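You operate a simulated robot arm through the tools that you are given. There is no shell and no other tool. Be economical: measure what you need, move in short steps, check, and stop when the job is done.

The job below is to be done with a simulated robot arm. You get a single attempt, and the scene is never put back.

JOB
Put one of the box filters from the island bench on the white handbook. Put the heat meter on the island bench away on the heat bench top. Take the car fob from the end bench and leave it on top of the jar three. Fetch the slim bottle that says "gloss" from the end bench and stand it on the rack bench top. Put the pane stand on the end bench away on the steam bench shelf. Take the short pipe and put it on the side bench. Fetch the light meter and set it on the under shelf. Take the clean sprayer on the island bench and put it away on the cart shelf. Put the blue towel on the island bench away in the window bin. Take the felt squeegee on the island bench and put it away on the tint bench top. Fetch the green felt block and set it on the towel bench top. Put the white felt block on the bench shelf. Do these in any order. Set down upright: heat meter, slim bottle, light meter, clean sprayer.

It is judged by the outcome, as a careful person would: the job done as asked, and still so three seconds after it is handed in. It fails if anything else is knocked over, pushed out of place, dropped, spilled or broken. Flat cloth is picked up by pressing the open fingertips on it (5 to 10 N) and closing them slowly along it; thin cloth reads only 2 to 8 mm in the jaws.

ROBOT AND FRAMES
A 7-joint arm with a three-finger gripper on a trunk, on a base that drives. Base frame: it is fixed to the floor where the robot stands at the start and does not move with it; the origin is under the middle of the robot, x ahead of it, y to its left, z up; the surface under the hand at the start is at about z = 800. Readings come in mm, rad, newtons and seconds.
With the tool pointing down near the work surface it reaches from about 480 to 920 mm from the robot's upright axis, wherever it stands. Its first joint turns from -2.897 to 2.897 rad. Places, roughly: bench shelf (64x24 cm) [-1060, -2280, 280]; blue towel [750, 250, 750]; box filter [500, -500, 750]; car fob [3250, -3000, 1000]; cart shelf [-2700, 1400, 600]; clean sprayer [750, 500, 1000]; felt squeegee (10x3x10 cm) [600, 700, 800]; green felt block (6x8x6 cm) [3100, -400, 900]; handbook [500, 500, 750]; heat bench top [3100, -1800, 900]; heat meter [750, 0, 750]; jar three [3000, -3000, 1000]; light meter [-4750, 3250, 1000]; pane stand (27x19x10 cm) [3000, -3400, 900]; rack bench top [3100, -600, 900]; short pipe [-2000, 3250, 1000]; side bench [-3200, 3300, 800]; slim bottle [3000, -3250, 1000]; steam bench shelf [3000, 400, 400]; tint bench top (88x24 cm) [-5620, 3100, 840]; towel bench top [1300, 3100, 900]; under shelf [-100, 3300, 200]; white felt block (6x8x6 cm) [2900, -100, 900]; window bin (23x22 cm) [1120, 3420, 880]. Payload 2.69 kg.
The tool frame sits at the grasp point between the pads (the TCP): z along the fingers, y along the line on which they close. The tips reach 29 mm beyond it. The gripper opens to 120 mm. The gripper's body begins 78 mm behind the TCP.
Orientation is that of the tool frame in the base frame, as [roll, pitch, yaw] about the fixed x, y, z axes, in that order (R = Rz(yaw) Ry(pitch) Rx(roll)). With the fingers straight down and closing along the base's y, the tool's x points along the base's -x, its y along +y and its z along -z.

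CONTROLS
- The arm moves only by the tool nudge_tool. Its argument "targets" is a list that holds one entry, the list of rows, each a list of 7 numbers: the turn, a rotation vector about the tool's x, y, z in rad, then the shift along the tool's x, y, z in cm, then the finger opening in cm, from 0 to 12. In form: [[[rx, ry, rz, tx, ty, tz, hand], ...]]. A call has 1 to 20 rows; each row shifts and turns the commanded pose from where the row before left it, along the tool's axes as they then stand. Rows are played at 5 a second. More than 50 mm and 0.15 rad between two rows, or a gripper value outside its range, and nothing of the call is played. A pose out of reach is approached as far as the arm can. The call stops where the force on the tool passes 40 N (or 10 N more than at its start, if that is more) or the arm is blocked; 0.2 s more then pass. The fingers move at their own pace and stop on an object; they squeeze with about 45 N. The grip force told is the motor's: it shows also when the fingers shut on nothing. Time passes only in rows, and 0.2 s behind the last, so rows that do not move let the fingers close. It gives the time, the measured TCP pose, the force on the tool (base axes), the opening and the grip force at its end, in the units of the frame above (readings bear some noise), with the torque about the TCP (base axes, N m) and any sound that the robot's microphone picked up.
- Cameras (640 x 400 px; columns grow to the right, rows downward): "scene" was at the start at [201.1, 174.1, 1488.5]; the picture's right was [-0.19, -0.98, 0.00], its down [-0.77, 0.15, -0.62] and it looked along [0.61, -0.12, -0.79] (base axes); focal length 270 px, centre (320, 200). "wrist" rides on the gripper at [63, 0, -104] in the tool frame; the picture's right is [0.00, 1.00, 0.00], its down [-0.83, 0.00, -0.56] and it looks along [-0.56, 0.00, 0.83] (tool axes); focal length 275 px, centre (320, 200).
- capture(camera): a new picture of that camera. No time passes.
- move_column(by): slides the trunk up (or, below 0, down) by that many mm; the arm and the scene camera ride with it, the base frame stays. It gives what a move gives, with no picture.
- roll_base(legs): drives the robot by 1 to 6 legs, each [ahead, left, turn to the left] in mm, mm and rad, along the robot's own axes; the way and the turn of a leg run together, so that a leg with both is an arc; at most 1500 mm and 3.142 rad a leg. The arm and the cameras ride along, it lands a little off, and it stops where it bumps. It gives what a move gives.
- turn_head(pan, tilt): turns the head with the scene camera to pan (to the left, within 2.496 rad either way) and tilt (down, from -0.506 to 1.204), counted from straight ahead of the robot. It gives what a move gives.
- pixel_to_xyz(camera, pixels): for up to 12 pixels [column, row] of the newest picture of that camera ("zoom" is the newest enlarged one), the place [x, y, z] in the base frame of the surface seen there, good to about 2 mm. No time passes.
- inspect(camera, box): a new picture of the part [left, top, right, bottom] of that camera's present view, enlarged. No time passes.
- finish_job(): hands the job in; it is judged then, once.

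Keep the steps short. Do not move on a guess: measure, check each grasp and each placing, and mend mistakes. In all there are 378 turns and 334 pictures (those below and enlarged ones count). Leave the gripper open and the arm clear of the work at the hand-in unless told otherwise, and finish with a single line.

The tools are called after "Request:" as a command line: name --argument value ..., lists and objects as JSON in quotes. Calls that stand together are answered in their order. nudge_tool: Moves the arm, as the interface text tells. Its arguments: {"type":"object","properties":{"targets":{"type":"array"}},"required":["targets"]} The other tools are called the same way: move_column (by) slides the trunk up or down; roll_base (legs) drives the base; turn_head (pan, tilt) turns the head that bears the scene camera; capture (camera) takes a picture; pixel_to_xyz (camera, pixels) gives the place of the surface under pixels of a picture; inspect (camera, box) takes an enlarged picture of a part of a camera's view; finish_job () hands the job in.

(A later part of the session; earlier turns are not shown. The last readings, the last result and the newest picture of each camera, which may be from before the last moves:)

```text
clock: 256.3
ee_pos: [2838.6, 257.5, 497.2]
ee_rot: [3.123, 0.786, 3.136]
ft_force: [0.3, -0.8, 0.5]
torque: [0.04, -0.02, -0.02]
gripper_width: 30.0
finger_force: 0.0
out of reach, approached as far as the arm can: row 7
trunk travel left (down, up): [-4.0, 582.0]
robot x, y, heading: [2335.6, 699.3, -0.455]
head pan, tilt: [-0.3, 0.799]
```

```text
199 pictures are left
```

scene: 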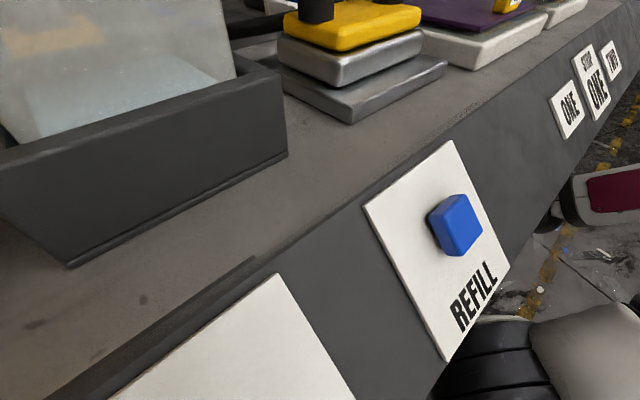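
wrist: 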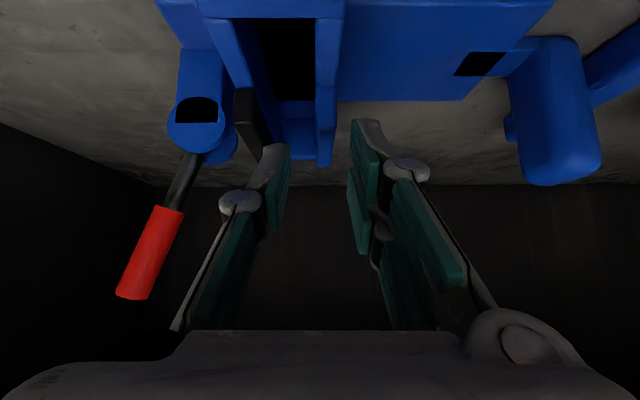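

The stand is placed. I withdraw by backing the base along -x.

Request:
roll_base --legs '[[-250, -122, 0]]'

Request:
capture --camera "scene"

Request:
capture --camera "wrist"

```text
clock: 258.3
ee_pos: [2556.7, 255.6, 495.7]
ee_rot: [3.122, 0.789, 3.135]
ft_force: [-0.3, 0.1, -0.2]
torque: [-0.03, -0.01, 0.02]
gripper_width: 29.9
finger_force: 0.0
trunk travel left (down, up): [-4.0, 582.0]
robot x, y, heading: [2057.3, 695.7, -0.452]
head pan, tilt: [-0.3, 0.799]
```

```text
198 pictures are left
```

scene: 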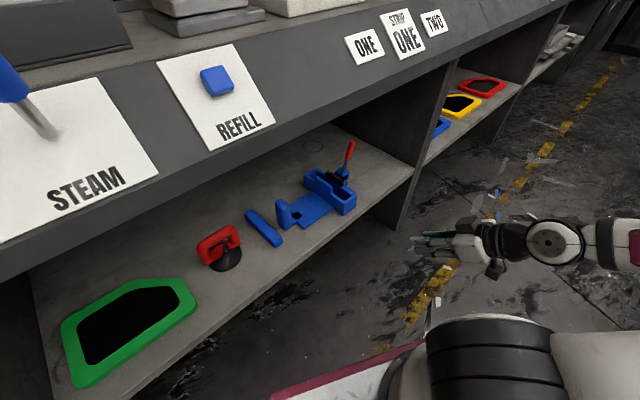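

```text
197 pictures are left
```

wrist: 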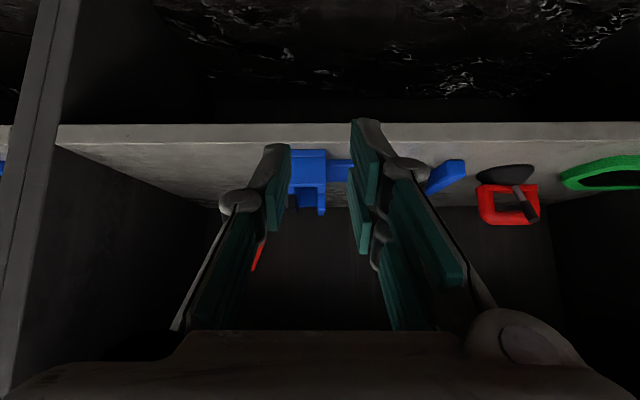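

Pane stand is on the steam shelf. I raise the trunk and set the tool vertical again.

Request:
move_column --by 450

Request:
nudge_tool --targets '[[[0, 0, 0, -1.4, 0, -1.4, 6], [0, 0, 0, -1.4, 0, -1.4, 6], [0, 0, 0, -1.4, 0, -1.4, 6], [0, 0, 0, -1.4, 0, -1.4, 6], [0, 0, 0, -1.4, 0, -1.4, 6], [0, 0.131, 0, 0, 0, 0, 6], [0, 0.131, 0, 0, 0, 0, 6], [0, 0.131, 0, 0, 0, 0, 6], [0, 0.131, 0, 0, 0, 0, 6], [0, 0.131, 0, 0, 0, 0, 6], [0, 0.131, 0, 0, 0, 0, 6], [0, 0, 0, 0, 0, 0, 6]]]'

Request:
turn_head --pan 0.1 --tilt 0.7

Request:
capture --camera "scene"

```text
refused: 450 is not a number from -400 to 400
```

```text
clock: 260.9
ee_pos: [2556.5, 250.9, 595.2]
ee_rot: [3.128, 0.002, -3.137]
ft_force: [-0.3, -0.3, 0.5]
torque: [-0.04, 0.0, 0.0]
gripper_width: 60.1
finger_force: 0.0
out of reach, approached as far as the arm can: row 2
trunk travel left (down, up): [-4.0, 582.0]
robot x, y, heading: [2056.3, 700.3, -0.455]
head pan, tilt: [-0.3, 0.799]
```

```text
clock: 261.8
ee_pos: [2557.3, 251.7, 594.9]
ee_rot: [3.128, 0.002, -3.135]
ft_force: [0.7, 0.9, 0.0]
torque: [0.0, -0.02, 0.01]
gripper_width: 60.2
finger_force: 0.0
trunk travel left (down, up): [-4.0, 582.0]
robot x, y, heading: [2054.1, 699.2, -0.454]
head pan, tilt: [0.099, 0.7]
```

```text
196 pictures are left
```

scene: 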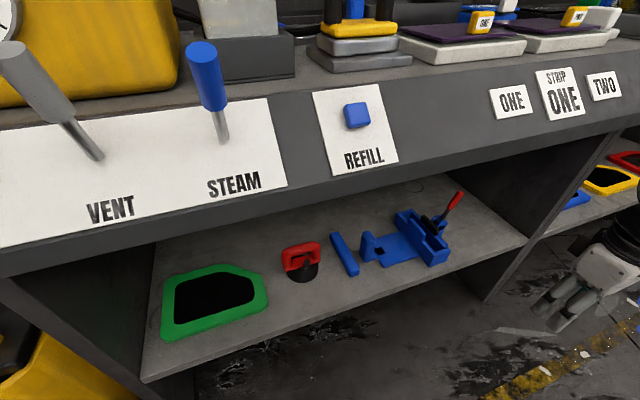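

Request:
move_column --by 400

Request:
nudge_tool --targets '[[[0, 0, 0.15, 0, 0, -3, 6], [0, 0, 0.15, 0, 0, -3, 6], [0, 0, 0.15, 0, 0, -3, 6], [0, 0, 0, 0, 0, -3, 6]]]'

Request:
roll_base --legs '[[20, 0, 0.454], [0, -930, 0]]'

Request:
turn_head --pan -0.1 --tilt 0.7

Request:
capture --camera "scene"

```text
clock: 265.6
ee_pos: [2558.8, 250.4, 994.6]
ee_rot: [3.128, 0.002, -3.134]
ft_force: [-0.3, -0.3, 0.1]
torque: [0.0, 0.05, 0.0]
gripper_width: 60.1
finger_force: 0.0
trunk travel left (down, up): [-404.0, 182.0]
robot x, y, heading: [2055.9, 695.9, -0.459]
head pan, tilt: [0.099, 0.7]
```

```text
clock: 266.6
ee_pos: [2557.4, 251.2, 1114.9]
ee_rot: [3.128, -0.005, 2.695]
ft_force: [0.3, 0.1, 0.0]
torque: [0.02, -0.01, 0.0]
gripper_width: 60.1
finger_force: 0.1
trunk travel left (down, up): [-404.0, 182.0]
robot x, y, heading: [2052.7, 696.9, -0.459]
head pan, tilt: [0.099, 0.7]
```

```text
clock: 272.8
ee_pos: [2743.3, -404.6, 1114.7]
ee_rot: [3.129, -0.002, -3.105]
ft_force: [-0.7, 0.4, 0.2]
torque: [-0.02, -0.01, -0.01]
gripper_width: 60.0
finger_force: 0.0
trunk travel left (down, up): [-404.0, 182.0]
robot x, y, heading: [2091.0, -235.6, 0.025]
head pan, tilt: [0.099, 0.7]
```

```text
clock: 273.6
ee_pos: [2742.5, -405.9, 1114.6]
ee_rot: [3.129, -0.002, -3.105]
ft_force: [-0.7, -0.3, 0.5]
torque: [0.0, -0.01, 0.01]
gripper_width: 60.4
finger_force: 0.1
trunk travel left (down, up): [-404.0, 182.0]
robot x, y, heading: [2091.5, -235.0, 0.028]
head pan, tilt: [-0.099, 0.7]
```

```text
195 pictures are left
```

scene: 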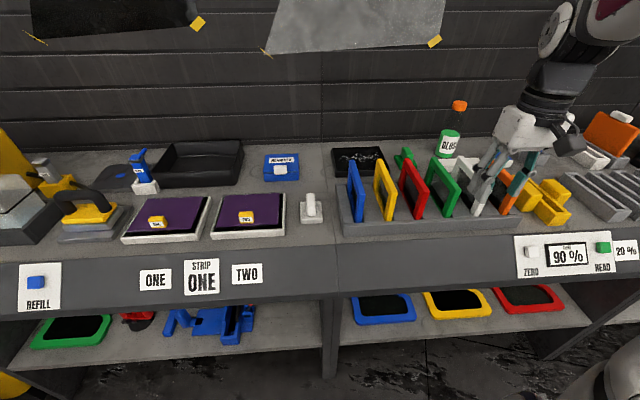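

Now the green felt block at about (3130, -401). I drive ahead and move above it.

Request:
roll_base --legs '[[235, 0, -0.027]]'

Request:
nudge_tool --targets '[[[0, 0, 0, -3, 0, 0, 6], [0, 0, 0, -3, 0, 0, 6], [0, 0, 0, -3, 0, 0, 6], [0, 0, 0, 0, 0, 0, 6]]]'

Request:
capture --camera "wrist"

```text
clock: 275.3
ee_pos: [2973.0, -418.1, 1114.7]
ee_rot: [3.13, -0.005, -3.129]
ft_force: [0.2, -0.1, 0.1]
torque: [-0.03, 0.01, 0.02]
gripper_width: 59.9
finger_force: 0.0
trunk travel left (down, up): [-404.0, 182.0]
robot x, y, heading: [2327.1, -237.4, -0.0]
head pan, tilt: [-0.099, 0.7]
```

```text
clock: 276.3
ee_pos: [3062.4, -417.6, 1116.5]
ee_rot: [3.13, -0.007, -3.129]
ft_force: [-0.6, 0.7, 0.8]
torque: [0.02, 0.03, -0.02]
gripper_width: 59.9
finger_force: 0.1
trunk travel left (down, up): [-404.0, 182.0]
robot x, y, heading: [2323.6, -238.3, -0.003]
head pan, tilt: [-0.099, 0.7]
```

```text
194 pictures are left
```

wrist: 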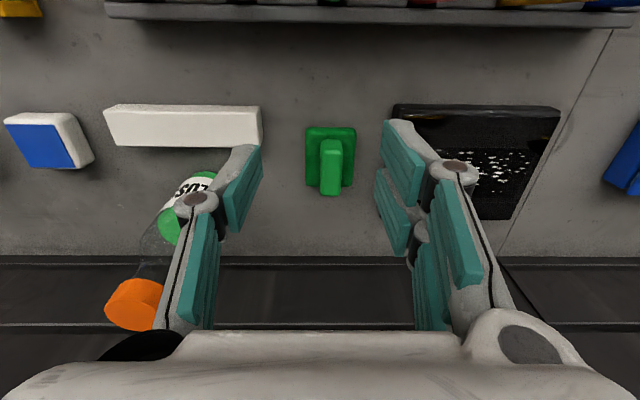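

Request:
inspect --camera "wrist" --box '[270, 110, 390, 210]'

Request:
pixel_to_xyz --camera "wrist" --pixels '[[331, 180], [323, 180], [339, 180], [331, 193], [331, 150], [323, 160], [339, 160], [308, 140], [352, 140], [352, 180], [200, 190], [135, 300]]'

```text
4.00 times, centred on (330, 160) of wrist
```

zoom: 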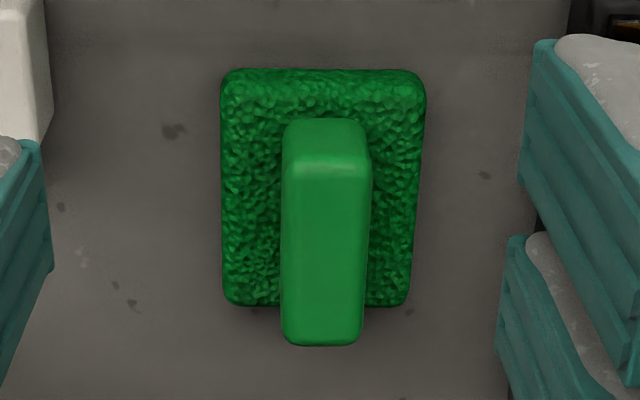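

```text
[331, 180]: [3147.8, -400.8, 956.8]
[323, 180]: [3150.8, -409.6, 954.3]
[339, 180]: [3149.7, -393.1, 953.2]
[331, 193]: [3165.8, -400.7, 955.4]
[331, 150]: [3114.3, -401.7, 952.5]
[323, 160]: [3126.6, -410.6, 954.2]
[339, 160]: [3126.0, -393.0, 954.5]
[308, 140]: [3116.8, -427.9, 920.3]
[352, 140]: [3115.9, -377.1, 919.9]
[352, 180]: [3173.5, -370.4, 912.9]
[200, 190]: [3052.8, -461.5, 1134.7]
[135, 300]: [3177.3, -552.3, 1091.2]
```

Handle centre is (3140, -401), top 956, 19 mm wide. I go down and grip.

Request:
nudge_tool --targets '[[[0, 0, 0, -3.9, 0.8, 0, 5], [0, 0, 0, -3.9, 0.8, 0, 5], [0, 0, 0, 0, 0, 4, 5], [0, 0, 0, 0, 0, 4, 5], [0, 0, 0, 0, 0, 4, 5], [0, 0, 0, 0, 0, 3, 5], [0, 0, 0, 0, 0, 1.2, 5], [0, 0, 0, 0, 0, 0, 5], [0, 0, 0, 0, 0, 0, 0], [0, 0, 0, 0, 0, 0, 0], [0, 0, 0, 0, 0, 0, 0]]]'

Request:
inspect --camera "wrist" --box '[220, 60, 420, 260]'

```text
clock: 278.7
ee_pos: [3139.5, -397.4, 952.8]
ee_rot: [3.127, -0.004, -3.129]
ft_force: [0.3, 0.5, 0.5]
torque: [-0.05, -0.05, 0.02]
gripper_width: 23.0
finger_force: 45.2
trunk travel left (down, up): [-404.0, 182.0]
robot x, y, heading: [2326.0, -237.4, 0.004]
head pan, tilt: [-0.099, 0.7]
```

```text
2.00 times, centred on (320, 160) of wrist
```

zoom: 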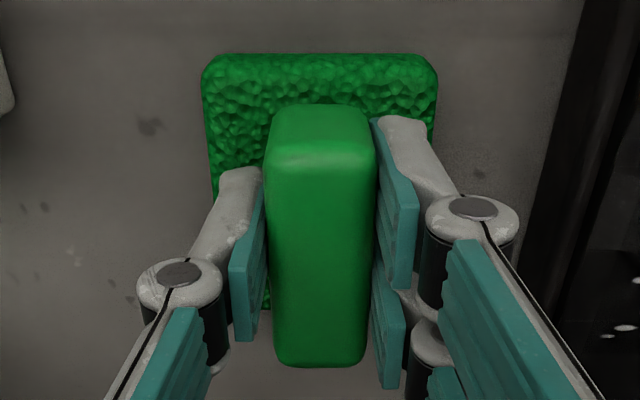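

Gripped. I lift, retract and back away.

Request:
nudge_tool --targets '[[[0, 0, 0, 0, 0, -4, 0], [0, 0, 0, 0, 0, -4, 0], [0, 0, 0, 0, 0, -4, 0], [0, 0, 0, 0, 0, -4, 0], [0, 0, 0, 4.5, 0, 0, 0], [0, 0, 0, 4.5, 0, 0, 0], [0, 0, 0, 4.5, 0, 0, 0], [0, 0, 0, 4.5, 0, 0, 0], [0, 0, 0, 4.5, 0, 0, 0], [0, 0, 0, 4.0, 0, 0, 0], [0, 0, 0, 0, 0, 0, 0]]]'

Request:
roll_base --legs '[[-235, 0, 0], [0, 1090, 0], [0, 0, 1.571]]'

Request:
turn_head --pan 0.1 --tilt 0.5

Request:
capture --camera "scene"

```text
clock: 281.1
ee_pos: [2875.0, -403.9, 1110.3]
ee_rot: [3.129, -0.005, -3.131]
ft_force: [0.1, 0.2, -0.3]
torque: [-0.01, -0.01, -0.01]
gripper_width: 23.2
finger_force: 45.4
trunk travel left (down, up): [-404.0, 182.0]
robot x, y, heading: [2326.6, -234.0, -0.003]
head pan, tilt: [-0.099, 0.7]
```

```text
clock: 291.7
ee_pos: [2274.4, 1387.5, 1112.3]
ee_rot: [3.131, -0.007, -1.599]
ft_force: [-0.4, 0.3, -0.7]
torque: [-0.03, -0.05, 0.04]
gripper_width: 23.1
finger_force: 45.3
trunk travel left (down, up): [-404.0, 182.0]
robot x, y, heading: [2084.6, 841.7, 1.535]
head pan, tilt: [-0.099, 0.7]
```

```text
clock: 292.4
ee_pos: [2274.1, 1387.0, 1112.0]
ee_rot: [3.129, -0.004, -1.599]
ft_force: [0.2, 0.1, 0.4]
torque: [0.03, 0.01, 0.01]
gripper_width: 23.0
finger_force: 45.4
trunk travel left (down, up): [-404.0, 182.0]
robot x, y, heading: [2085.0, 845.0, 1.532]
head pan, tilt: [0.099, 0.499]
```

```text
191 pictures are left
```

scene: 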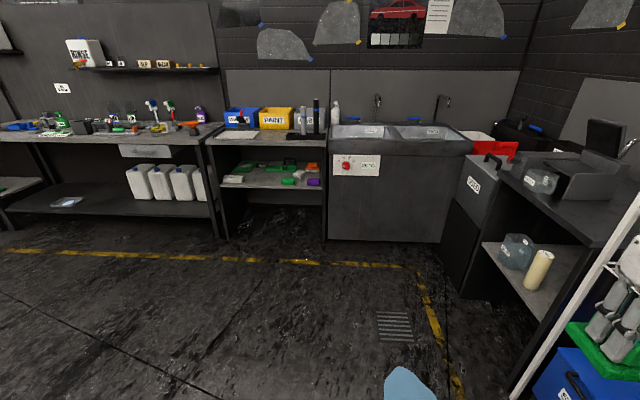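

Request:
pixel_to_xyz --camera "scene" --pixels '[[240, 137], [260, 138], [235, 120], [275, 118], [305, 120], [220, 137], [320, 140], [408, 385], [385, 385], [265, 230], [320, 235], [335, 110]]'

Request:
inspect --camera "scene" --box '[190, 80, 350, 200]'

```text
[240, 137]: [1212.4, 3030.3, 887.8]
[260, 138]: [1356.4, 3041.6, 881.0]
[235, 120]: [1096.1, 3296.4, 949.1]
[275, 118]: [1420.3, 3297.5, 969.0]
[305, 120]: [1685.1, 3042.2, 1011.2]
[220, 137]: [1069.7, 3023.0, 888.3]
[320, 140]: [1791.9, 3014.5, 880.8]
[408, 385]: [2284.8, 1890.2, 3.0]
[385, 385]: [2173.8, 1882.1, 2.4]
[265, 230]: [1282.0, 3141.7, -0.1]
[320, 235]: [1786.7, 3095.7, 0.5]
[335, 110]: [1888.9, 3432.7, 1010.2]
```

```text
3.33 times, centred on (270, 140) of scene
```

zoom: 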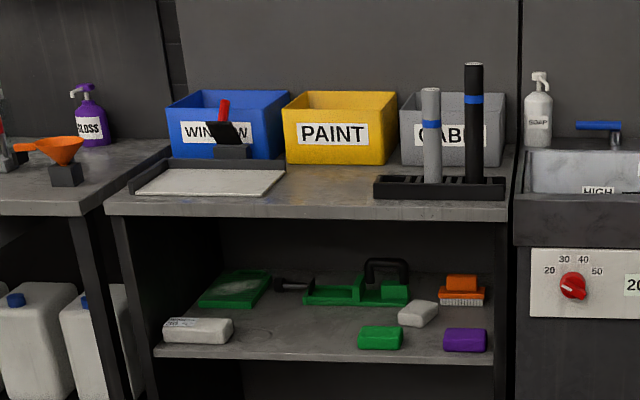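

Request:
roll_base --legs '[[390, 240, 0.038], [0, 420, 0], [1150, 0, 0]]'

Request:
turn_head --pan 0.0 --tilt 0.7

Request:
capture --camera "scene"

```text
clock: 302.7
ee_pos: [1611.2, 2917.3, 1111.2]
ee_rot: [3.13, -0.005, -1.557]
ft_force: [-1.0, 0.5, -1.7]
torque: [-0.01, 0.01, 0.02]
gripper_width: 23.2
finger_force: 44.9
trunk travel left (down, up): [-404.0, 182.0]
robot x, y, heading: [1443.0, 2367.5, 1.569]
head pan, tilt: [0.099, 0.499]
```

```text
clock: 303.4
ee_pos: [1611.0, 2919.1, 1111.3]
ee_rot: [3.128, -0.006, -1.558]
ft_force: [0.6, -0.1, -0.8]
torque: [0.0, 0.04, -0.01]
gripper_width: 23.0
finger_force: 45.5
trunk travel left (down, up): [-404.0, 182.0]
robot x, y, heading: [1447.1, 2365.8, 1.568]
head pan, tilt: [0.0, 0.7]
```

```text
189 pictures are left
```

scene: 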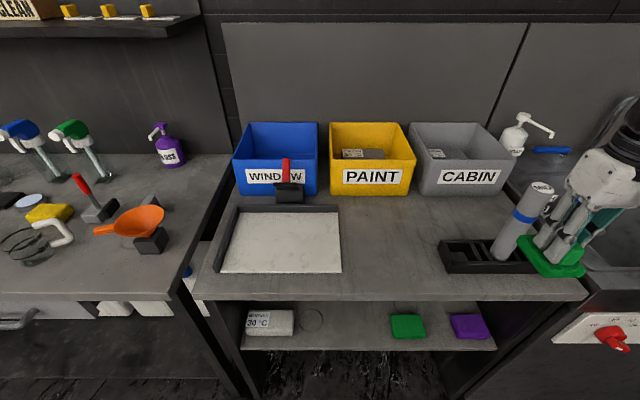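

Request:
pixel_to_xyz --camera "scene" --pixels '[[390, 235], [350, 240], [435, 250], [390, 200], [390, 280], [525, 190], [500, 240], [275, 145], [275, 130], [250, 170]]'

```text
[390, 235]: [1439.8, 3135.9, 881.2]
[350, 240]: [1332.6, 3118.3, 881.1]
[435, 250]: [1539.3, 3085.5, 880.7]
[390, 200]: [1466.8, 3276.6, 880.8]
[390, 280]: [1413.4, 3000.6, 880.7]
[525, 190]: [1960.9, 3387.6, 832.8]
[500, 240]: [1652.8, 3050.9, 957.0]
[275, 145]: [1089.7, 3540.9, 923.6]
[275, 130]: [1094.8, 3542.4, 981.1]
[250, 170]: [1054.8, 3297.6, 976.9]
```

Target spot is (1435, 3150), free. I move left, forward, then down.

Request:
nudge_tool --targets '[[[0, 0, 0, 0, 4.4, 0, 0], [0, 0, 0, 0, 4.4, 0, 0], [0, 0, 0, 0, 4.4, 0, 0], [0, 0, 0, 0, 4.4, 0, 0], [0, 0, 0, -3.9, 0, 0, 0], [0, 0, 0, -3.9, 0, 0, 0], [0, 0, 0, -3.9, 0, 0, 0], [0, 0, 0, -3.9, 0, 0, 0], [0, 0, 0, -3.9, 0, 0, 0], [0, 0, 0, -3.9, 0, 0, 0], [0, 0, 0, 0, 0, 4, 0], [0, 0, 0, 0, 0, 4, 0], [0, 0, 0, 0, 0, 4, 0], [0, 0, 0, 0, 0, 4, 0], [0, 0, 0, 0, 0, 0, 0]]]'

Request:
capture --camera "wrist"

Request:
capture --camera "scene"

```text
clock: 306.6
ee_pos: [1430.0, 3150.0, 952.4]
ee_rot: [3.129, -0.003, -1.556]
ft_force: [0.4, 0.5, -0.9]
torque: [-0.01, -0.05, 0.02]
gripper_width: 23.2
finger_force: 44.8
trunk travel left (down, up): [-404.0, 182.0]
robot x, y, heading: [1441.8, 2369.3, 1.575]
head pan, tilt: [0.0, 0.7]
```

```text
188 pictures are left
```

wrist: 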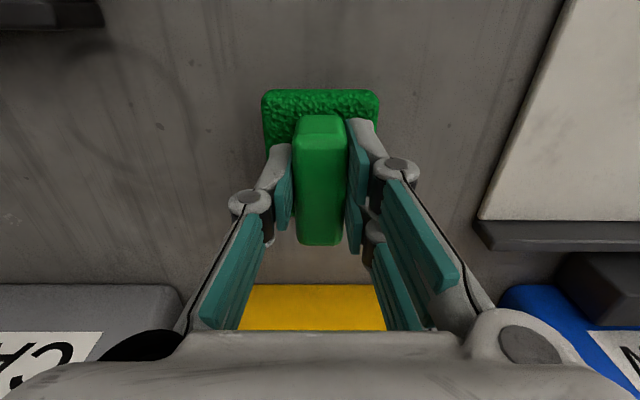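

```text
187 pictures are left
```

scene: 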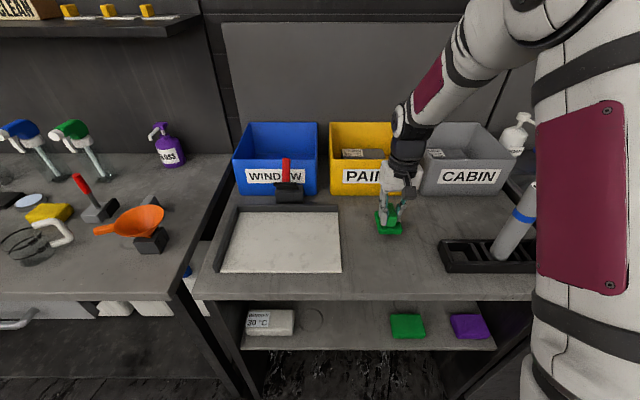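

Request:
nudge_tool --targets '[[[0, 0, 0, 0, 0, 1, 0], [0, 0, 0, 0, 0, 0.5, 0], [0, 0, 0, 0, 0, 0.3, 0], [0, 0, 0, 0, 0, 0.2, 0], [0, 0, 0, 0, 0, 0, 0]]]'

```text
clock: 307.8
ee_pos: [1430.1, 3147.9, 932.4]
ee_rot: [3.13, -0.006, -1.558]
ft_force: [-0.1, 0.2, -0.8]
torque: [0.0, -0.05, 0.01]
gripper_width: 23.3
finger_force: 45.0
trunk travel left (down, up): [-404.0, 182.0]
robot x, y, heading: [1447.8, 2369.3, 1.572]
head pan, tilt: [0.0, 0.7]
```

Request:
nudge_tool --targets '[[[0, 0, 0, 0, 0, 0.2, 0], [0, 0, 0, 0, 0, 0.2, 0], [0, 0, 0, 0, 0, 0, 0]]]'

```text
clock: 308.7
ee_pos: [1430.7, 3149.6, 931.6]
ee_rot: [3.129, 0.0, -1.557]
ft_force: [0.7, -4.9, 16.7]
torque: [-0.7, -0.04, -0.01]
gripper_width: 23.3
finger_force: 45.3
trunk travel left (down, up): [-404.0, 182.0]
robot x, y, heading: [1444.4, 2367.6, 1.577]
head pan, tilt: [0.0, 0.7]
stopped in row 3: the force on the tool passed its limit at 41 N (the readings are from after the stop); the commanded pose is now the measured one
```

Contact made. I release and rise.

Request:
nudge_tool --targets '[[[0, 0, 0, 0, 0, -0.1, 0], [0, 0, 0, 0, 0, 0, 4], [0, 0, 0, 0, 0, 0, 5], [0, 0, 0, 0, 0, -2, 5], [0, 0, 0, 0, 0, -4, 5], [0, 0, 0, 0, 0, -4, 5], [0, 0, 0, 0, 0, -4, 5]]]'

Request:
capture --camera "scene"

```text
clock: 310.3
ee_pos: [1430.8, 3151.4, 1070.2]
ee_rot: [3.128, -0.003, -1.558]
ft_force: [0.7, 0.1, -0.1]
torque: [-0.03, -0.02, -0.02]
gripper_width: 50.1
finger_force: 0.0
trunk travel left (down, up): [-404.0, 182.0]
robot x, y, heading: [1441.9, 2367.4, 1.576]
head pan, tilt: [0.0, 0.7]
```

```text
186 pictures are left
```

scene: 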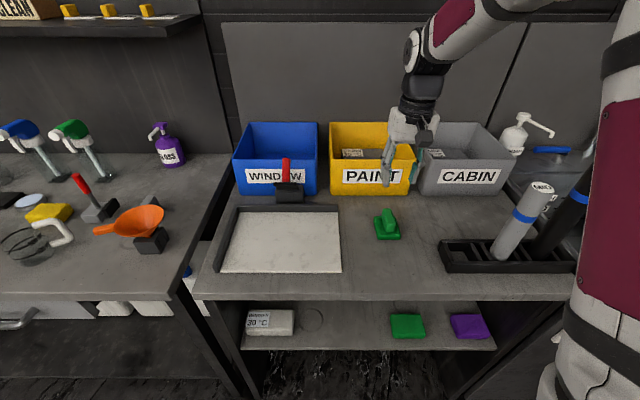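

Green block placed. Next the blue towel: I retract and drive back to the island front.

Request:
nudge_tool --targets '[[[0, 0, 0, 4.5, 0, -1, 10], [0, 0, 0, 4.5, 0, -1, 10], [0, 0, 0, 4.5, 0, -1, 10], [0, 0, 0, 4.5, 0, -1, 10], [0, 0, 0, 4.5, 0, -1, 10]]]'

Request:
roll_base --legs '[[-150, 0, 0], [0, 0, -1.575], [-1480, 0, 0], [0, -1000, 0], [0, -870, 0]]'

Request:
turn_head --pan 0.1 --tilt 0.9

Request:
capture --camera "scene"

```text
clock: 311.5
ee_pos: [1438.2, 2925.4, 1119.1]
ee_rot: [3.128, -0.002, -1.56]
ft_force: [-0.5, -0.5, -0.4]
torque: [-0.06, 0.02, -0.04]
gripper_width: 100.2
finger_force: 0.0
trunk travel left (down, up): [-404.0, 182.0]
robot x, y, heading: [1445.8, 2371.9, 1.569]
head pan, tilt: [0.0, 0.7]
```

```text
clock: 332.5
ee_pos: [553.1, 317.5, 1121.1]
ee_rot: [3.13, 0.001, -3.125]
ft_force: [0.3, -0.9, -0.7]
torque: [0.01, 0.0, -0.01]
gripper_width: 100.0
finger_force: 0.0
trunk travel left (down, up): [-404.0, 182.0]
robot x, y, heading: [-3.0, 312.5, 0.002]
head pan, tilt: [0.0, 0.7]
```

```text
clock: 333.2
ee_pos: [553.2, 317.7, 1120.2]
ee_rot: [3.129, 0.001, -3.125]
ft_force: [0.4, -0.7, 0.9]
torque: [0.0, 0.02, -0.01]
gripper_width: 99.8
finger_force: 0.1
trunk travel left (down, up): [-404.0, 182.0]
robot x, y, heading: [-6.3, 310.1, 0.004]
head pan, tilt: [0.099, 0.901]
```

```text
185 pictures are left
```

scene: 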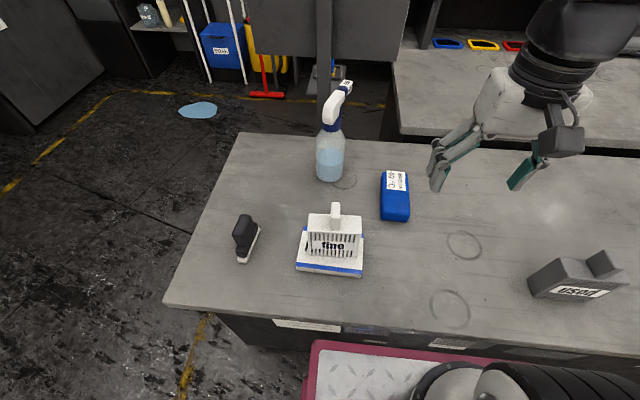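

Request:
nudge_tool --targets '[[[0, 0, 0, -3.5, 0.8, 1.5, 11], [0, 0, 0, -3.5, 0.8, 2.5, 11], [0, 0, 0, -3.5, 0.8, 2.5, 11], [0, 0, 0, -3.5, 0.8, 2.5, 11], [0, 0, 0, 0, 0, 0, 11]]]'

Request:
capture --camera "wrist"

Request:
pixel_to_xyz --camera "wrist" --pixels '[[290, 120], [320, 120], [350, 120], [320, 60], [320, 180], [320, 150], [290, 60], [350, 60], [290, 180], [350, 180]]'

```text
clock: 334.4
ee_pos: [694.5, 351.5, 1029.2]
ee_rot: [3.13, 0.001, -3.126]
ft_force: [-0.2, 0.0, -0.6]
torque: [0.01, -0.03, -0.01]
gripper_width: 109.9
finger_force: 0.0
trunk travel left (down, up): [-404.0, 182.0]
robot x, y, heading: [-3.8, 311.1, 0.008]
head pan, tilt: [0.099, 0.901]
```

```text
184 pictures are left
```

wrist: 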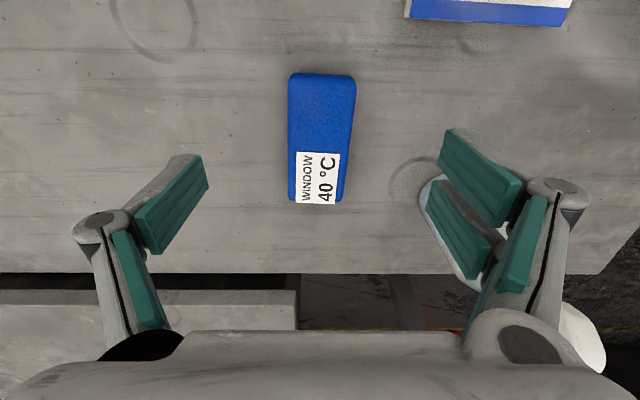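

```text
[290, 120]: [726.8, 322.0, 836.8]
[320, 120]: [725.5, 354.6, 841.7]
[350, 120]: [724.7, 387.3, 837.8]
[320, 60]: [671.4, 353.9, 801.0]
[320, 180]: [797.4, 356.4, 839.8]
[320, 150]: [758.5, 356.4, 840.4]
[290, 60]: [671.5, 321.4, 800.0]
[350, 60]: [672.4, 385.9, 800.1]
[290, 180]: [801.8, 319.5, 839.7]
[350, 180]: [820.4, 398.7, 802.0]
```

The towel is about 66 mm wide, 40 mm high, centred at (745, 354). I go down and grip across it.

Request:
nudge_tool --targets '[[[0, 0, 0, -2.5, 0.1, 0, 11], [0, 0, 0, -2.5, 0.1, 0, 11], [0, 0, 0, 0, 0, 4.5, 11], [0, 0, 0, 0, 0, 4.5, 11], [0, 0, 0, 0, 0, 4.5, 11], [0, 0, 0, 0, 0, 4, 11], [0, 0, 0, 0, 0, 1.8, 11], [0, 0, 0, 0, 0, 0, 11]]]'

Request:
nudge_tool --targets '[[[0, 0, 0, 0, 0, 0, 8], [0, 0, 0, 0, 0, 0, 7], [0, 0, 0, 0, 0, 0, 6], [0, 0, 0, 0, 0, 0, 4], [0, 0, 0, 0, 0, 0, 3], [0, 0, 0, 0, 0, 0, 3]]]'

Request:
capture --camera "wrist"

```text
clock: 336.2
ee_pos: [742.3, 360.3, 836.5]
ee_rot: [3.129, -0.002, -3.126]
ft_force: [-0.3, 0.5, -0.1]
torque: [0.0, 0.02, 0.0]
gripper_width: 110.0
finger_force: 0.1
trunk travel left (down, up): [-404.0, 182.0]
robot x, y, heading: [-6.5, 307.9, 0.005]
head pan, tilt: [0.099, 0.901]
```

```text
clock: 337.6
ee_pos: [742.3, 359.5, 837.2]
ee_rot: [3.129, 0.001, -3.127]
ft_force: [-0.1, -2.3, 9.4]
torque: [-0.25, -0.03, -0.21]
gripper_width: 73.2
finger_force: 43.9
trunk travel left (down, up): [-404.0, 182.0]
robot x, y, heading: [-6.9, 308.9, 0.001]
head pan, tilt: [0.099, 0.901]
```

```text
183 pictures are left
```

wrist: 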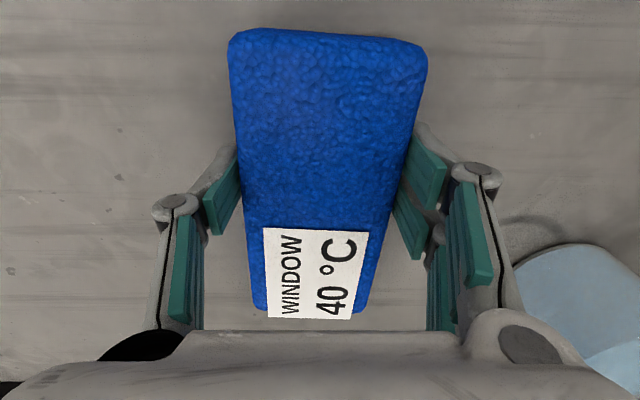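

Firm grip at 73 mm. I lift it high and check.

Request:
nudge_tool --targets '[[[0, 0, 0, 0, 0, -3, 3], [0, 0, 0, 0, 0, -4, 3], [0, 0, 0, 0, 0, -4.5, 3], [0, 0, 0, 0, 0, -4.5, 3], [0, 0, 0, 2, 0, -4.5, 3], [0, 0, 0, 4, 0, -4.5, 3], [0, 0, 0, 4, 0, -3.5, 3], [0, 0, 0, 4, 0, 0, 3], [0, 0, 0, 3, 0, 0, 3], [0, 0, 0, 0, 0, 0, 3]]]'

Request:
capture --camera "scene"

```text
refused: row 6 steps farther than a row can; nothing moved
```

```text
182 pictures are left
```

scene: 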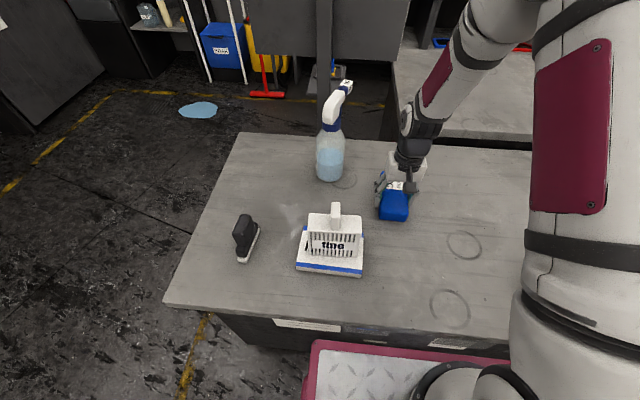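

Request:
nudge_tool --targets '[[[0, 0, 0, 0, 0, -3, 3], [0, 0, 0, 0, 0, -4, 3], [0, 0, 0, 0, 0, -4.5, 3], [0, 0, 0, 0, 0, -4.5, 3], [0, 0, 0, 0, 0, -4.5, 3], [0, 0, 0, 0, 0, -4.5, 3], [0, 0, 0, 0, 0, -4, 3], [0, 0, 0, 4, 0, 0, 3], [0, 0, 0, 4, 0, 0, 3], [0, 0, 0, 4, 0, 0, 3], [0, 0, 0, 4, 0, 0, 3], [0, 0, 0, 0, 0, 0, 3]]]'

Request:
capture --camera "wrist"

```text
clock: 340.2
ee_pos: [583.1, 352.7, 1126.9]
ee_rot: [3.13, -0.003, -3.125]
ft_force: [0.0, -0.1, -0.6]
torque: [-0.03, 0.05, 0.0]
gripper_width: 72.7
finger_force: 45.0
trunk travel left (down, up): [-404.0, 182.0]
robot x, y, heading: [-6.2, 306.8, 0.007]
head pan, tilt: [0.099, 0.901]
```

```text
181 pictures are left
```

wrist: 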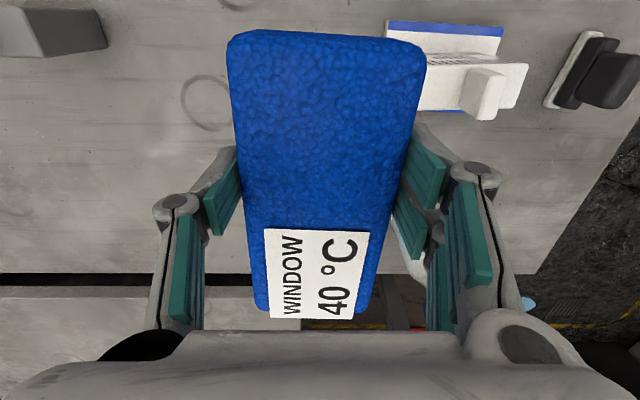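

Request:
roll_base --legs '[[0, 950, 0], [0, 950, 0], [0, 0, 1.565], [0, -1110, 0], [330, 0, 0]]'

Request:
turn_head --pan 0.0 --tilt 0.7

Request:
capture --camera "scene"

```text
clock: 360.6
ee_pos: [1026.8, 3138.9, 1126.8]
ee_rot: [3.128, 0.0, -1.53]
ft_force: [-0.4, -0.5, -1.3]
torque: [-0.05, 0.02, -0.01]
gripper_width: 71.5
finger_force: 44.8
trunk travel left (down, up): [-404.0, 182.0]
robot x, y, heading: [1085.1, 2551.1, 1.6]
head pan, tilt: [0.099, 0.901]
```

```text
clock: 361.3
ee_pos: [1027.5, 3139.9, 1126.7]
ee_rot: [3.128, -0.003, -1.528]
ft_force: [-1.0, 0.1, -1.0]
torque: [-0.03, -0.02, 0.02]
gripper_width: 71.3
finger_force: 45.2
trunk travel left (down, up): [-404.0, 182.0]
robot x, y, heading: [1079.5, 2554.1, 1.603]
head pan, tilt: [0.0, 0.7]
```

```text
180 pictures are left
```

scene: 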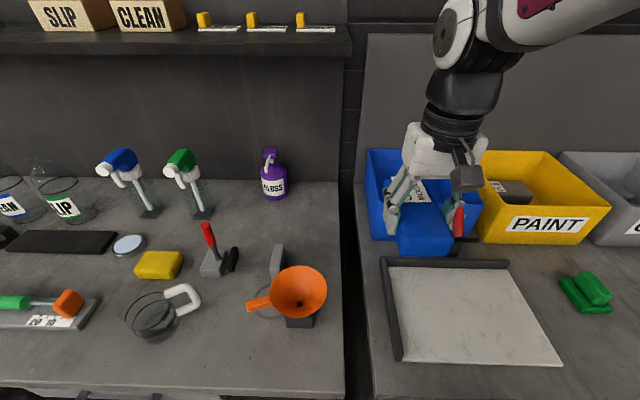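

Request:
pixel_to_xyz --camera "scene" --pixels '[[370, 160], [385, 240], [474, 200], [348, 45], [330, 30], [460, 215], [482, 155], [375, 195]]'

Request:
capture --camera "wrist"

```text
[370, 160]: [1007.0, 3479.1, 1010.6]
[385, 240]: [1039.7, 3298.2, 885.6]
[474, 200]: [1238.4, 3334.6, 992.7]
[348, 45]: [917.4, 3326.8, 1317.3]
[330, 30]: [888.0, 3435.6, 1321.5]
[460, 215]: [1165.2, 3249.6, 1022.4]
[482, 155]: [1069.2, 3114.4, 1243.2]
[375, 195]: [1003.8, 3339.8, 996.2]
```

```text
179 pictures are left
```

wrist: 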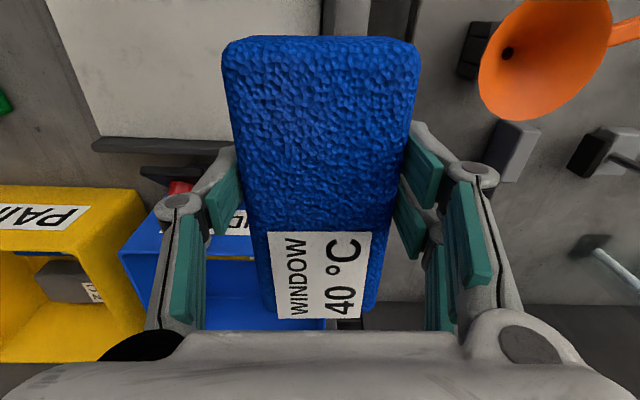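

The bin's centre is (1121, 3425), rim about 1010. I carry the towel over it.

Request:
nudge_tool --targets '[[[0, 0, 0, -4.0, -1.51, 0, 3], [0, 0, 0, -4.0, -1.51, 0, 3], [0, 0, 0, -4.0, -1.51, 0, 3], [0, 0, 0, -4.0, -1.51, 0, 3], [0, 0, 0, -4.0, -1.51, 0, 3], [0, 0, 0, -4.0, -1.51, 0, 3], [0, 0, 0, -4.0, -1.51, 0, 3], [0, 0, 0, 0, 0, 0, 3]]]'

Request:
capture --camera "wrist"

Request:
capture --camera "scene"

```text
clock: 363.1
ee_pos: [1121.4, 3424.1, 1125.5]
ee_rot: [3.128, -0.001, -1.528]
ft_force: [-0.1, 0.3, -0.9]
torque: [-0.02, -0.02, 0.0]
gripper_width: 71.5
finger_force: 44.8
trunk travel left (down, up): [-404.0, 182.0]
robot x, y, heading: [1084.6, 2553.7, 1.598]
head pan, tilt: [0.0, 0.7]
```

```text
178 pictures are left
```

wrist: 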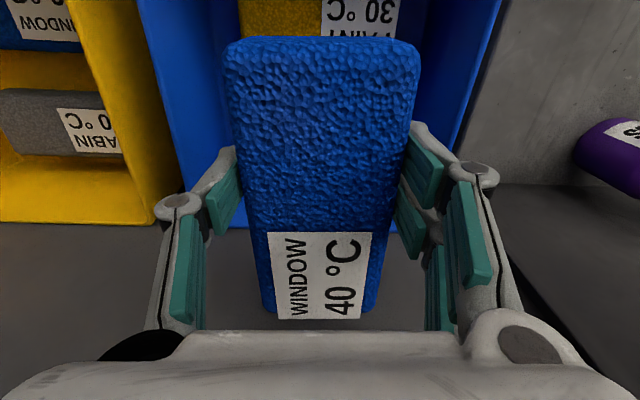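

```text
177 pictures are left
```

scene: 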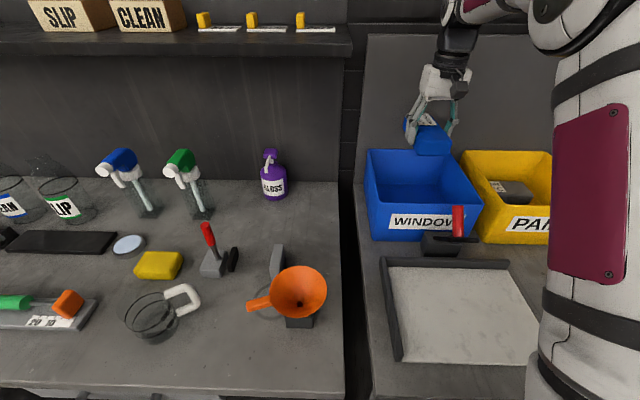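

The bin already holds a yellow towel, so I check where it lies.

Request:
pixel_to_xyz --camera "wrist" --pixels '[[280, 15], [340, 20], [385, 30], [250, 10], [420, 20], [200, 120], [450, 100], [190, 215], [150, 60]]'

Request:
inspect --camera "scene" --box '[350, 100, 500, 240]'

```text
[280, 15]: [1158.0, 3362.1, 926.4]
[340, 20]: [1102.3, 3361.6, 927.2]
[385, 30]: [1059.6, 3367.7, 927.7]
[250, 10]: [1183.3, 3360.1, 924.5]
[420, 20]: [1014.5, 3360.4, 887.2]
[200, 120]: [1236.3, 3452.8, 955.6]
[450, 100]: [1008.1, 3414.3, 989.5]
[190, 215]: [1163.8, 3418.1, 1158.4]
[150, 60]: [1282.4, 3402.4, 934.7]
```

```text
2.86 times, centred on (425, 170) of scene
```

zoom: 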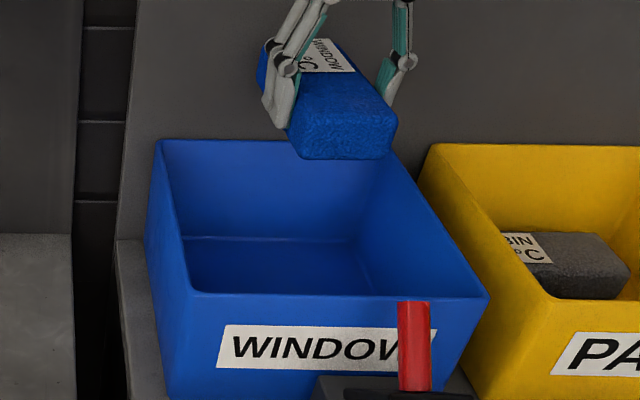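

The yellow towel occupies the front half (y below 3375). I turn my towel 90° so that it fits in the empty back half.

Request:
roll_base --legs '[[35, 0, 0]]'

Request:
nudge_tool --targets '[[[0, 0, 0.1428, 0, 0, 0, 3], [0, 0, 0.1428, 0, 0, 0, 3], [0, 0, 0.1428, 0, 0, 0, 3], [0, 0, 0.1428, 0, 0, 0, 3], [0, 0, 0.1428, 0, 0, 0, 3], [0, 0, 0.1428, 0, 0, 0, 3], [0, 0, 0.1428, 0, 0, 0, 3], [0, 0, 0.1428, 0, 0, 0, 3], [0, 0, 0.1428, 0, 0, 0, 3], [0, 0, 0.1428, 0, 0, 0, 3], [0, 0, 0.1428, 0, 0, 0, 3], [0, 0, 0, 0, 0, 0, 3]]]'

Request:
capture --camera "wrist"

Request:
capture --camera "scene"

```text
clock: 364.5
ee_pos: [1121.6, 3455.2, 1124.4]
ee_rot: [3.127, -0.017, -1.531]
ft_force: [-0.7, -4.6, -1.6]
torque: [0.04, -0.03, -0.11]
gripper_width: 71.2
finger_force: 45.0
trunk travel left (down, up): [-404.0, 182.0]
robot x, y, heading: [1079.4, 2583.9, 1.606]
head pan, tilt: [0.0, 0.7]
stopped in leg 1: the force on the tool passed its limit at 41 N (the readings are from after the stop); the commanded pose is now the measured one
```

```text
clock: 365.2
ee_pos: [1117.6, 3450.1, 1123.5]
ee_rot: [3.135, -0.035, -1.877]
ft_force: [-1.0, -13.4, 0.7]
torque: [0.15, 0.01, 0.18]
gripper_width: 71.8
finger_force: 44.8
trunk travel left (down, up): [-404.0, 182.0]
robot x, y, heading: [1087.6, 2584.8, 1.603]
head pan, tilt: [0.0, 0.7]
stopped in row 3: the force on the tool passed its limit at 43 N (the readings are from after the stop); the commanded pose is now the measured one
```

```text
175 pictures are left
```

wrist: 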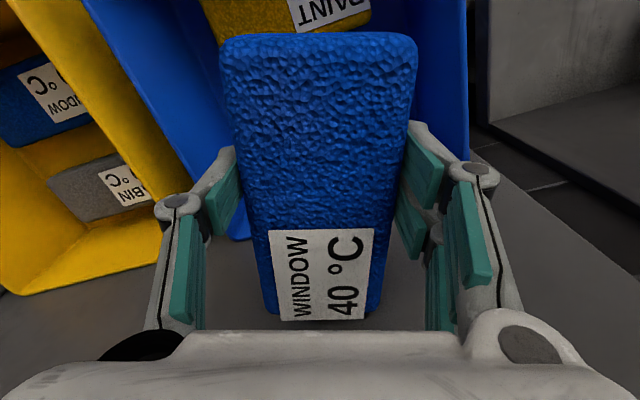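

```text
174 pictures are left
```

scene: 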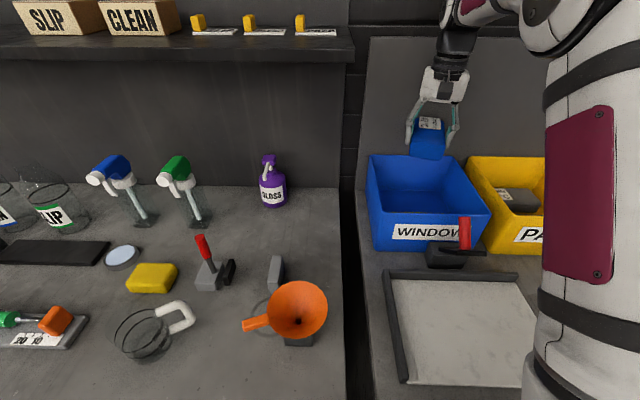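

The front end touched the back wall. I pull back 60 mm, then continue the rotation.

Request:
nudge_tool --targets '[[[0, 0, 0, 2.86, -0.9, 0, 3], [0, -0.035, 0, 2.86, -0.9, 0, 3], [0, 0, 0.1356, 0, 0, 0, 3], [0, 0, 0.1356, 0, 0, 0, 3], [0, 0, 0.1356, 0, 0, 0, 3], [0, 0, 0.1356, 0, 0, 0, 3], [0, 0, 0.1356, 0, 0, 0, 3], [0, 0, 0.1356, 0, 0, 0, 3], [0, 0, 0.1356, 0, 0, 0, 3], [0, 0, 0.1356, 0, 0, 0, 3], [0, 0, 0.1356, 0, 0, 0, 3], [0, 0, 0, 0, 0, 0, 3]]]'

Request:
capture --camera "wrist"

Request:
inspect --camera "scene" --box '[340, 50, 520, 270]'

```text
clock: 367.8
ee_pos: [1117.4, 3391.3, 1124.3]
ee_rot: [3.137, -0.008, -3.097]
ft_force: [0.7, -0.6, -1.7]
torque: [-0.01, 0.07, -0.03]
gripper_width: 71.4
finger_force: 45.1
trunk travel left (down, up): [-404.0, 182.0]
robot x, y, heading: [1083.1, 2587.2, 1.602]
head pan, tilt: [0.0, 0.7]
```

```text
173 pictures are left
```

wrist: 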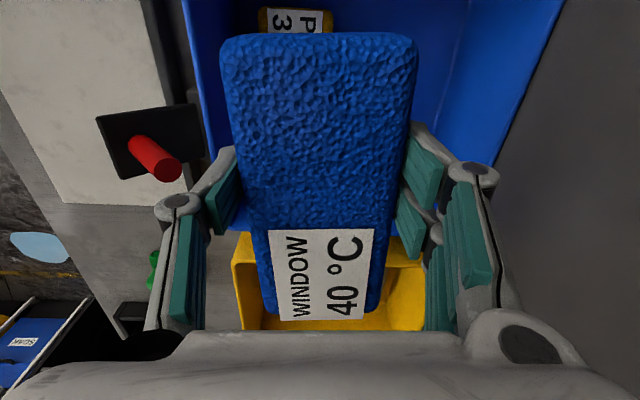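

```text
1.82 times, centred on (430, 160) of scene
```

zoom: 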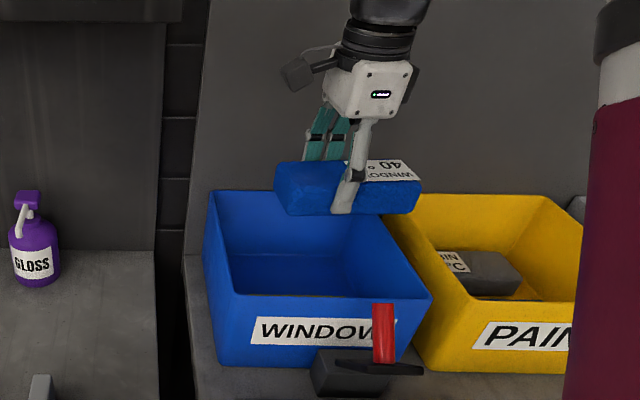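

Request:
nudge_tool --targets '[[[0, 0, 0, 0.48, 2.7, 0, 3], [0, 0, 0, 0.48, 2.7, 0, 3], [0, 0, 0, 0, 0, 3, 3], [0, 0, 0, 0, 0, 3, 3], [0, 0, 0, 0, 0, 0, 3]]]'

Request:
capture --camera "wrist"

Request:
inspect --camera "scene" --box '[340, 50, 520, 270]'

```text
clock: 369.0
ee_pos: [1104.5, 3445.8, 1064.4]
ee_rot: [3.133, -0.008, -3.096]
ft_force: [1.3, 0.4, -1.9]
torque: [0.02, 0.04, -0.01]
gripper_width: 71.5
finger_force: 44.9
trunk travel left (down, up): [-404.0, 182.0]
robot x, y, heading: [1085.8, 2586.8, 1.601]
head pan, tilt: [0.0, 0.7]
```

```text
171 pictures are left
```

wrist: 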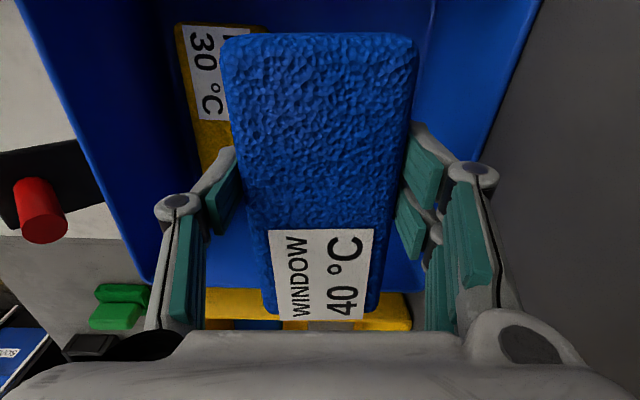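

```text
1.82 times, centred on (430, 160) of scene
```

zoom: 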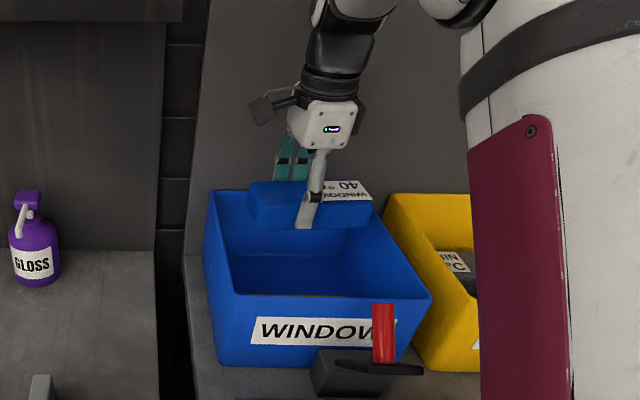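

Request:
pixel_to_xyz --camera "wrist" --pixels '[[182, 40], [195, 130], [215, 150], [228, 140], [140, 200], [430, 120], [520, 60], [225, 30]]'

```text
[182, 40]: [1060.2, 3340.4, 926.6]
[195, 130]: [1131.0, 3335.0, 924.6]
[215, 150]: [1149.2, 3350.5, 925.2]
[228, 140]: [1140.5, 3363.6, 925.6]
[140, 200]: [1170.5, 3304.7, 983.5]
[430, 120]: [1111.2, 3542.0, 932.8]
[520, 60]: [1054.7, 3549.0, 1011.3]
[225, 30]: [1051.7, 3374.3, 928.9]
```

The yellow towel's back edge is about y 3402 and the bin's back wall is at 3542. I shift to y 3466 and lower.

Request:
nudge_tool --targets '[[[0, 0, 0, 0, 2.0, 0, 3], [0, 0, 0, 0, 0, 4, 3], [0, 0, 0, 0, 0, 4, 3], [0, 0, 0, 0, 0, 3.5, 3], [0, 0, 0, 0, 0, 0, 3]]]'

Request:
capture --camera "wrist"

```text
clock: 370.2
ee_pos: [1104.9, 3465.8, 949.6]
ee_rot: [3.135, -0.007, -3.097]
ft_force: [-0.3, -0.8, -1.5]
torque: [0.01, 0.05, -0.03]
gripper_width: 71.3
finger_force: 44.6
trunk travel left (down, up): [-404.0, 182.0]
robot x, y, heading: [1081.1, 2585.7, 1.604]
head pan, tilt: [0.0, 0.7]
```

```text
169 pictures are left
```

wrist: 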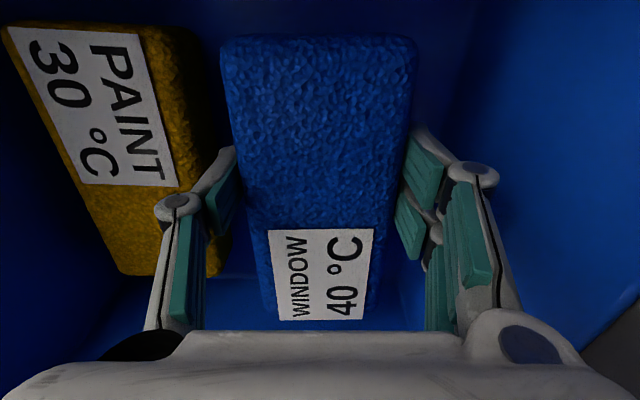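

Request:
nudge_tool --targets '[[[0, 0, 0, 0, 0.8, 0, 3], [0, 0, 0, 0, 0, 1.2, 3], [0, 0, 0, 0, 0, 0.6, 3], [0, 0, 0, 0, 0, 0.4, 3], [0, 0, 0, 0, 0, 0, 3]]]'

```text
clock: 371.4
ee_pos: [1104.1, 3474.0, 928.1]
ee_rot: [3.136, -0.006, -3.096]
ft_force: [0.0, 0.6, -1.7]
torque: [0.04, 0.03, 0.01]
gripper_width: 71.6
finger_force: 44.8
trunk travel left (down, up): [-404.0, 182.0]
robot x, y, heading: [1080.0, 2587.7, 1.6]
head pan, tilt: [0.0, 0.7]
```

Request:
nudge_tool --targets '[[[0, 0, 0, 0, 0, 0.3, 3], [0, 0, 0, 0, 0, 0.3, 3], [0, 0, 0, 0, 0, 0, 8], [0, 0, 0, 0, 0, 0, 8], [0, 0, 0, 0, 0, 0, 8]]]'

Request:
capture --camera "wrist"

```text
clock: 372.6
ee_pos: [1103.0, 3473.6, 921.9]
ee_rot: [3.137, -0.007, -3.097]
ft_force: [-0.3, -0.1, 0.2]
torque: [-0.01, -0.01, -0.02]
gripper_width: 80.0
finger_force: 0.1
trunk travel left (down, up): [-404.0, 182.0]
robot x, y, heading: [1078.9, 2582.7, 1.604]
head pan, tilt: [0.0, 0.7]
```

```text
168 pictures are left
```

wrist: 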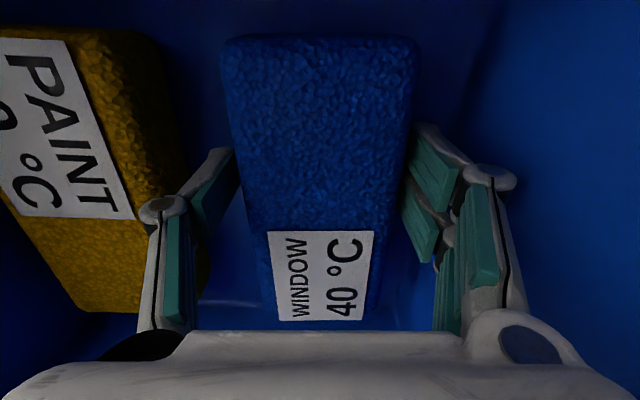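

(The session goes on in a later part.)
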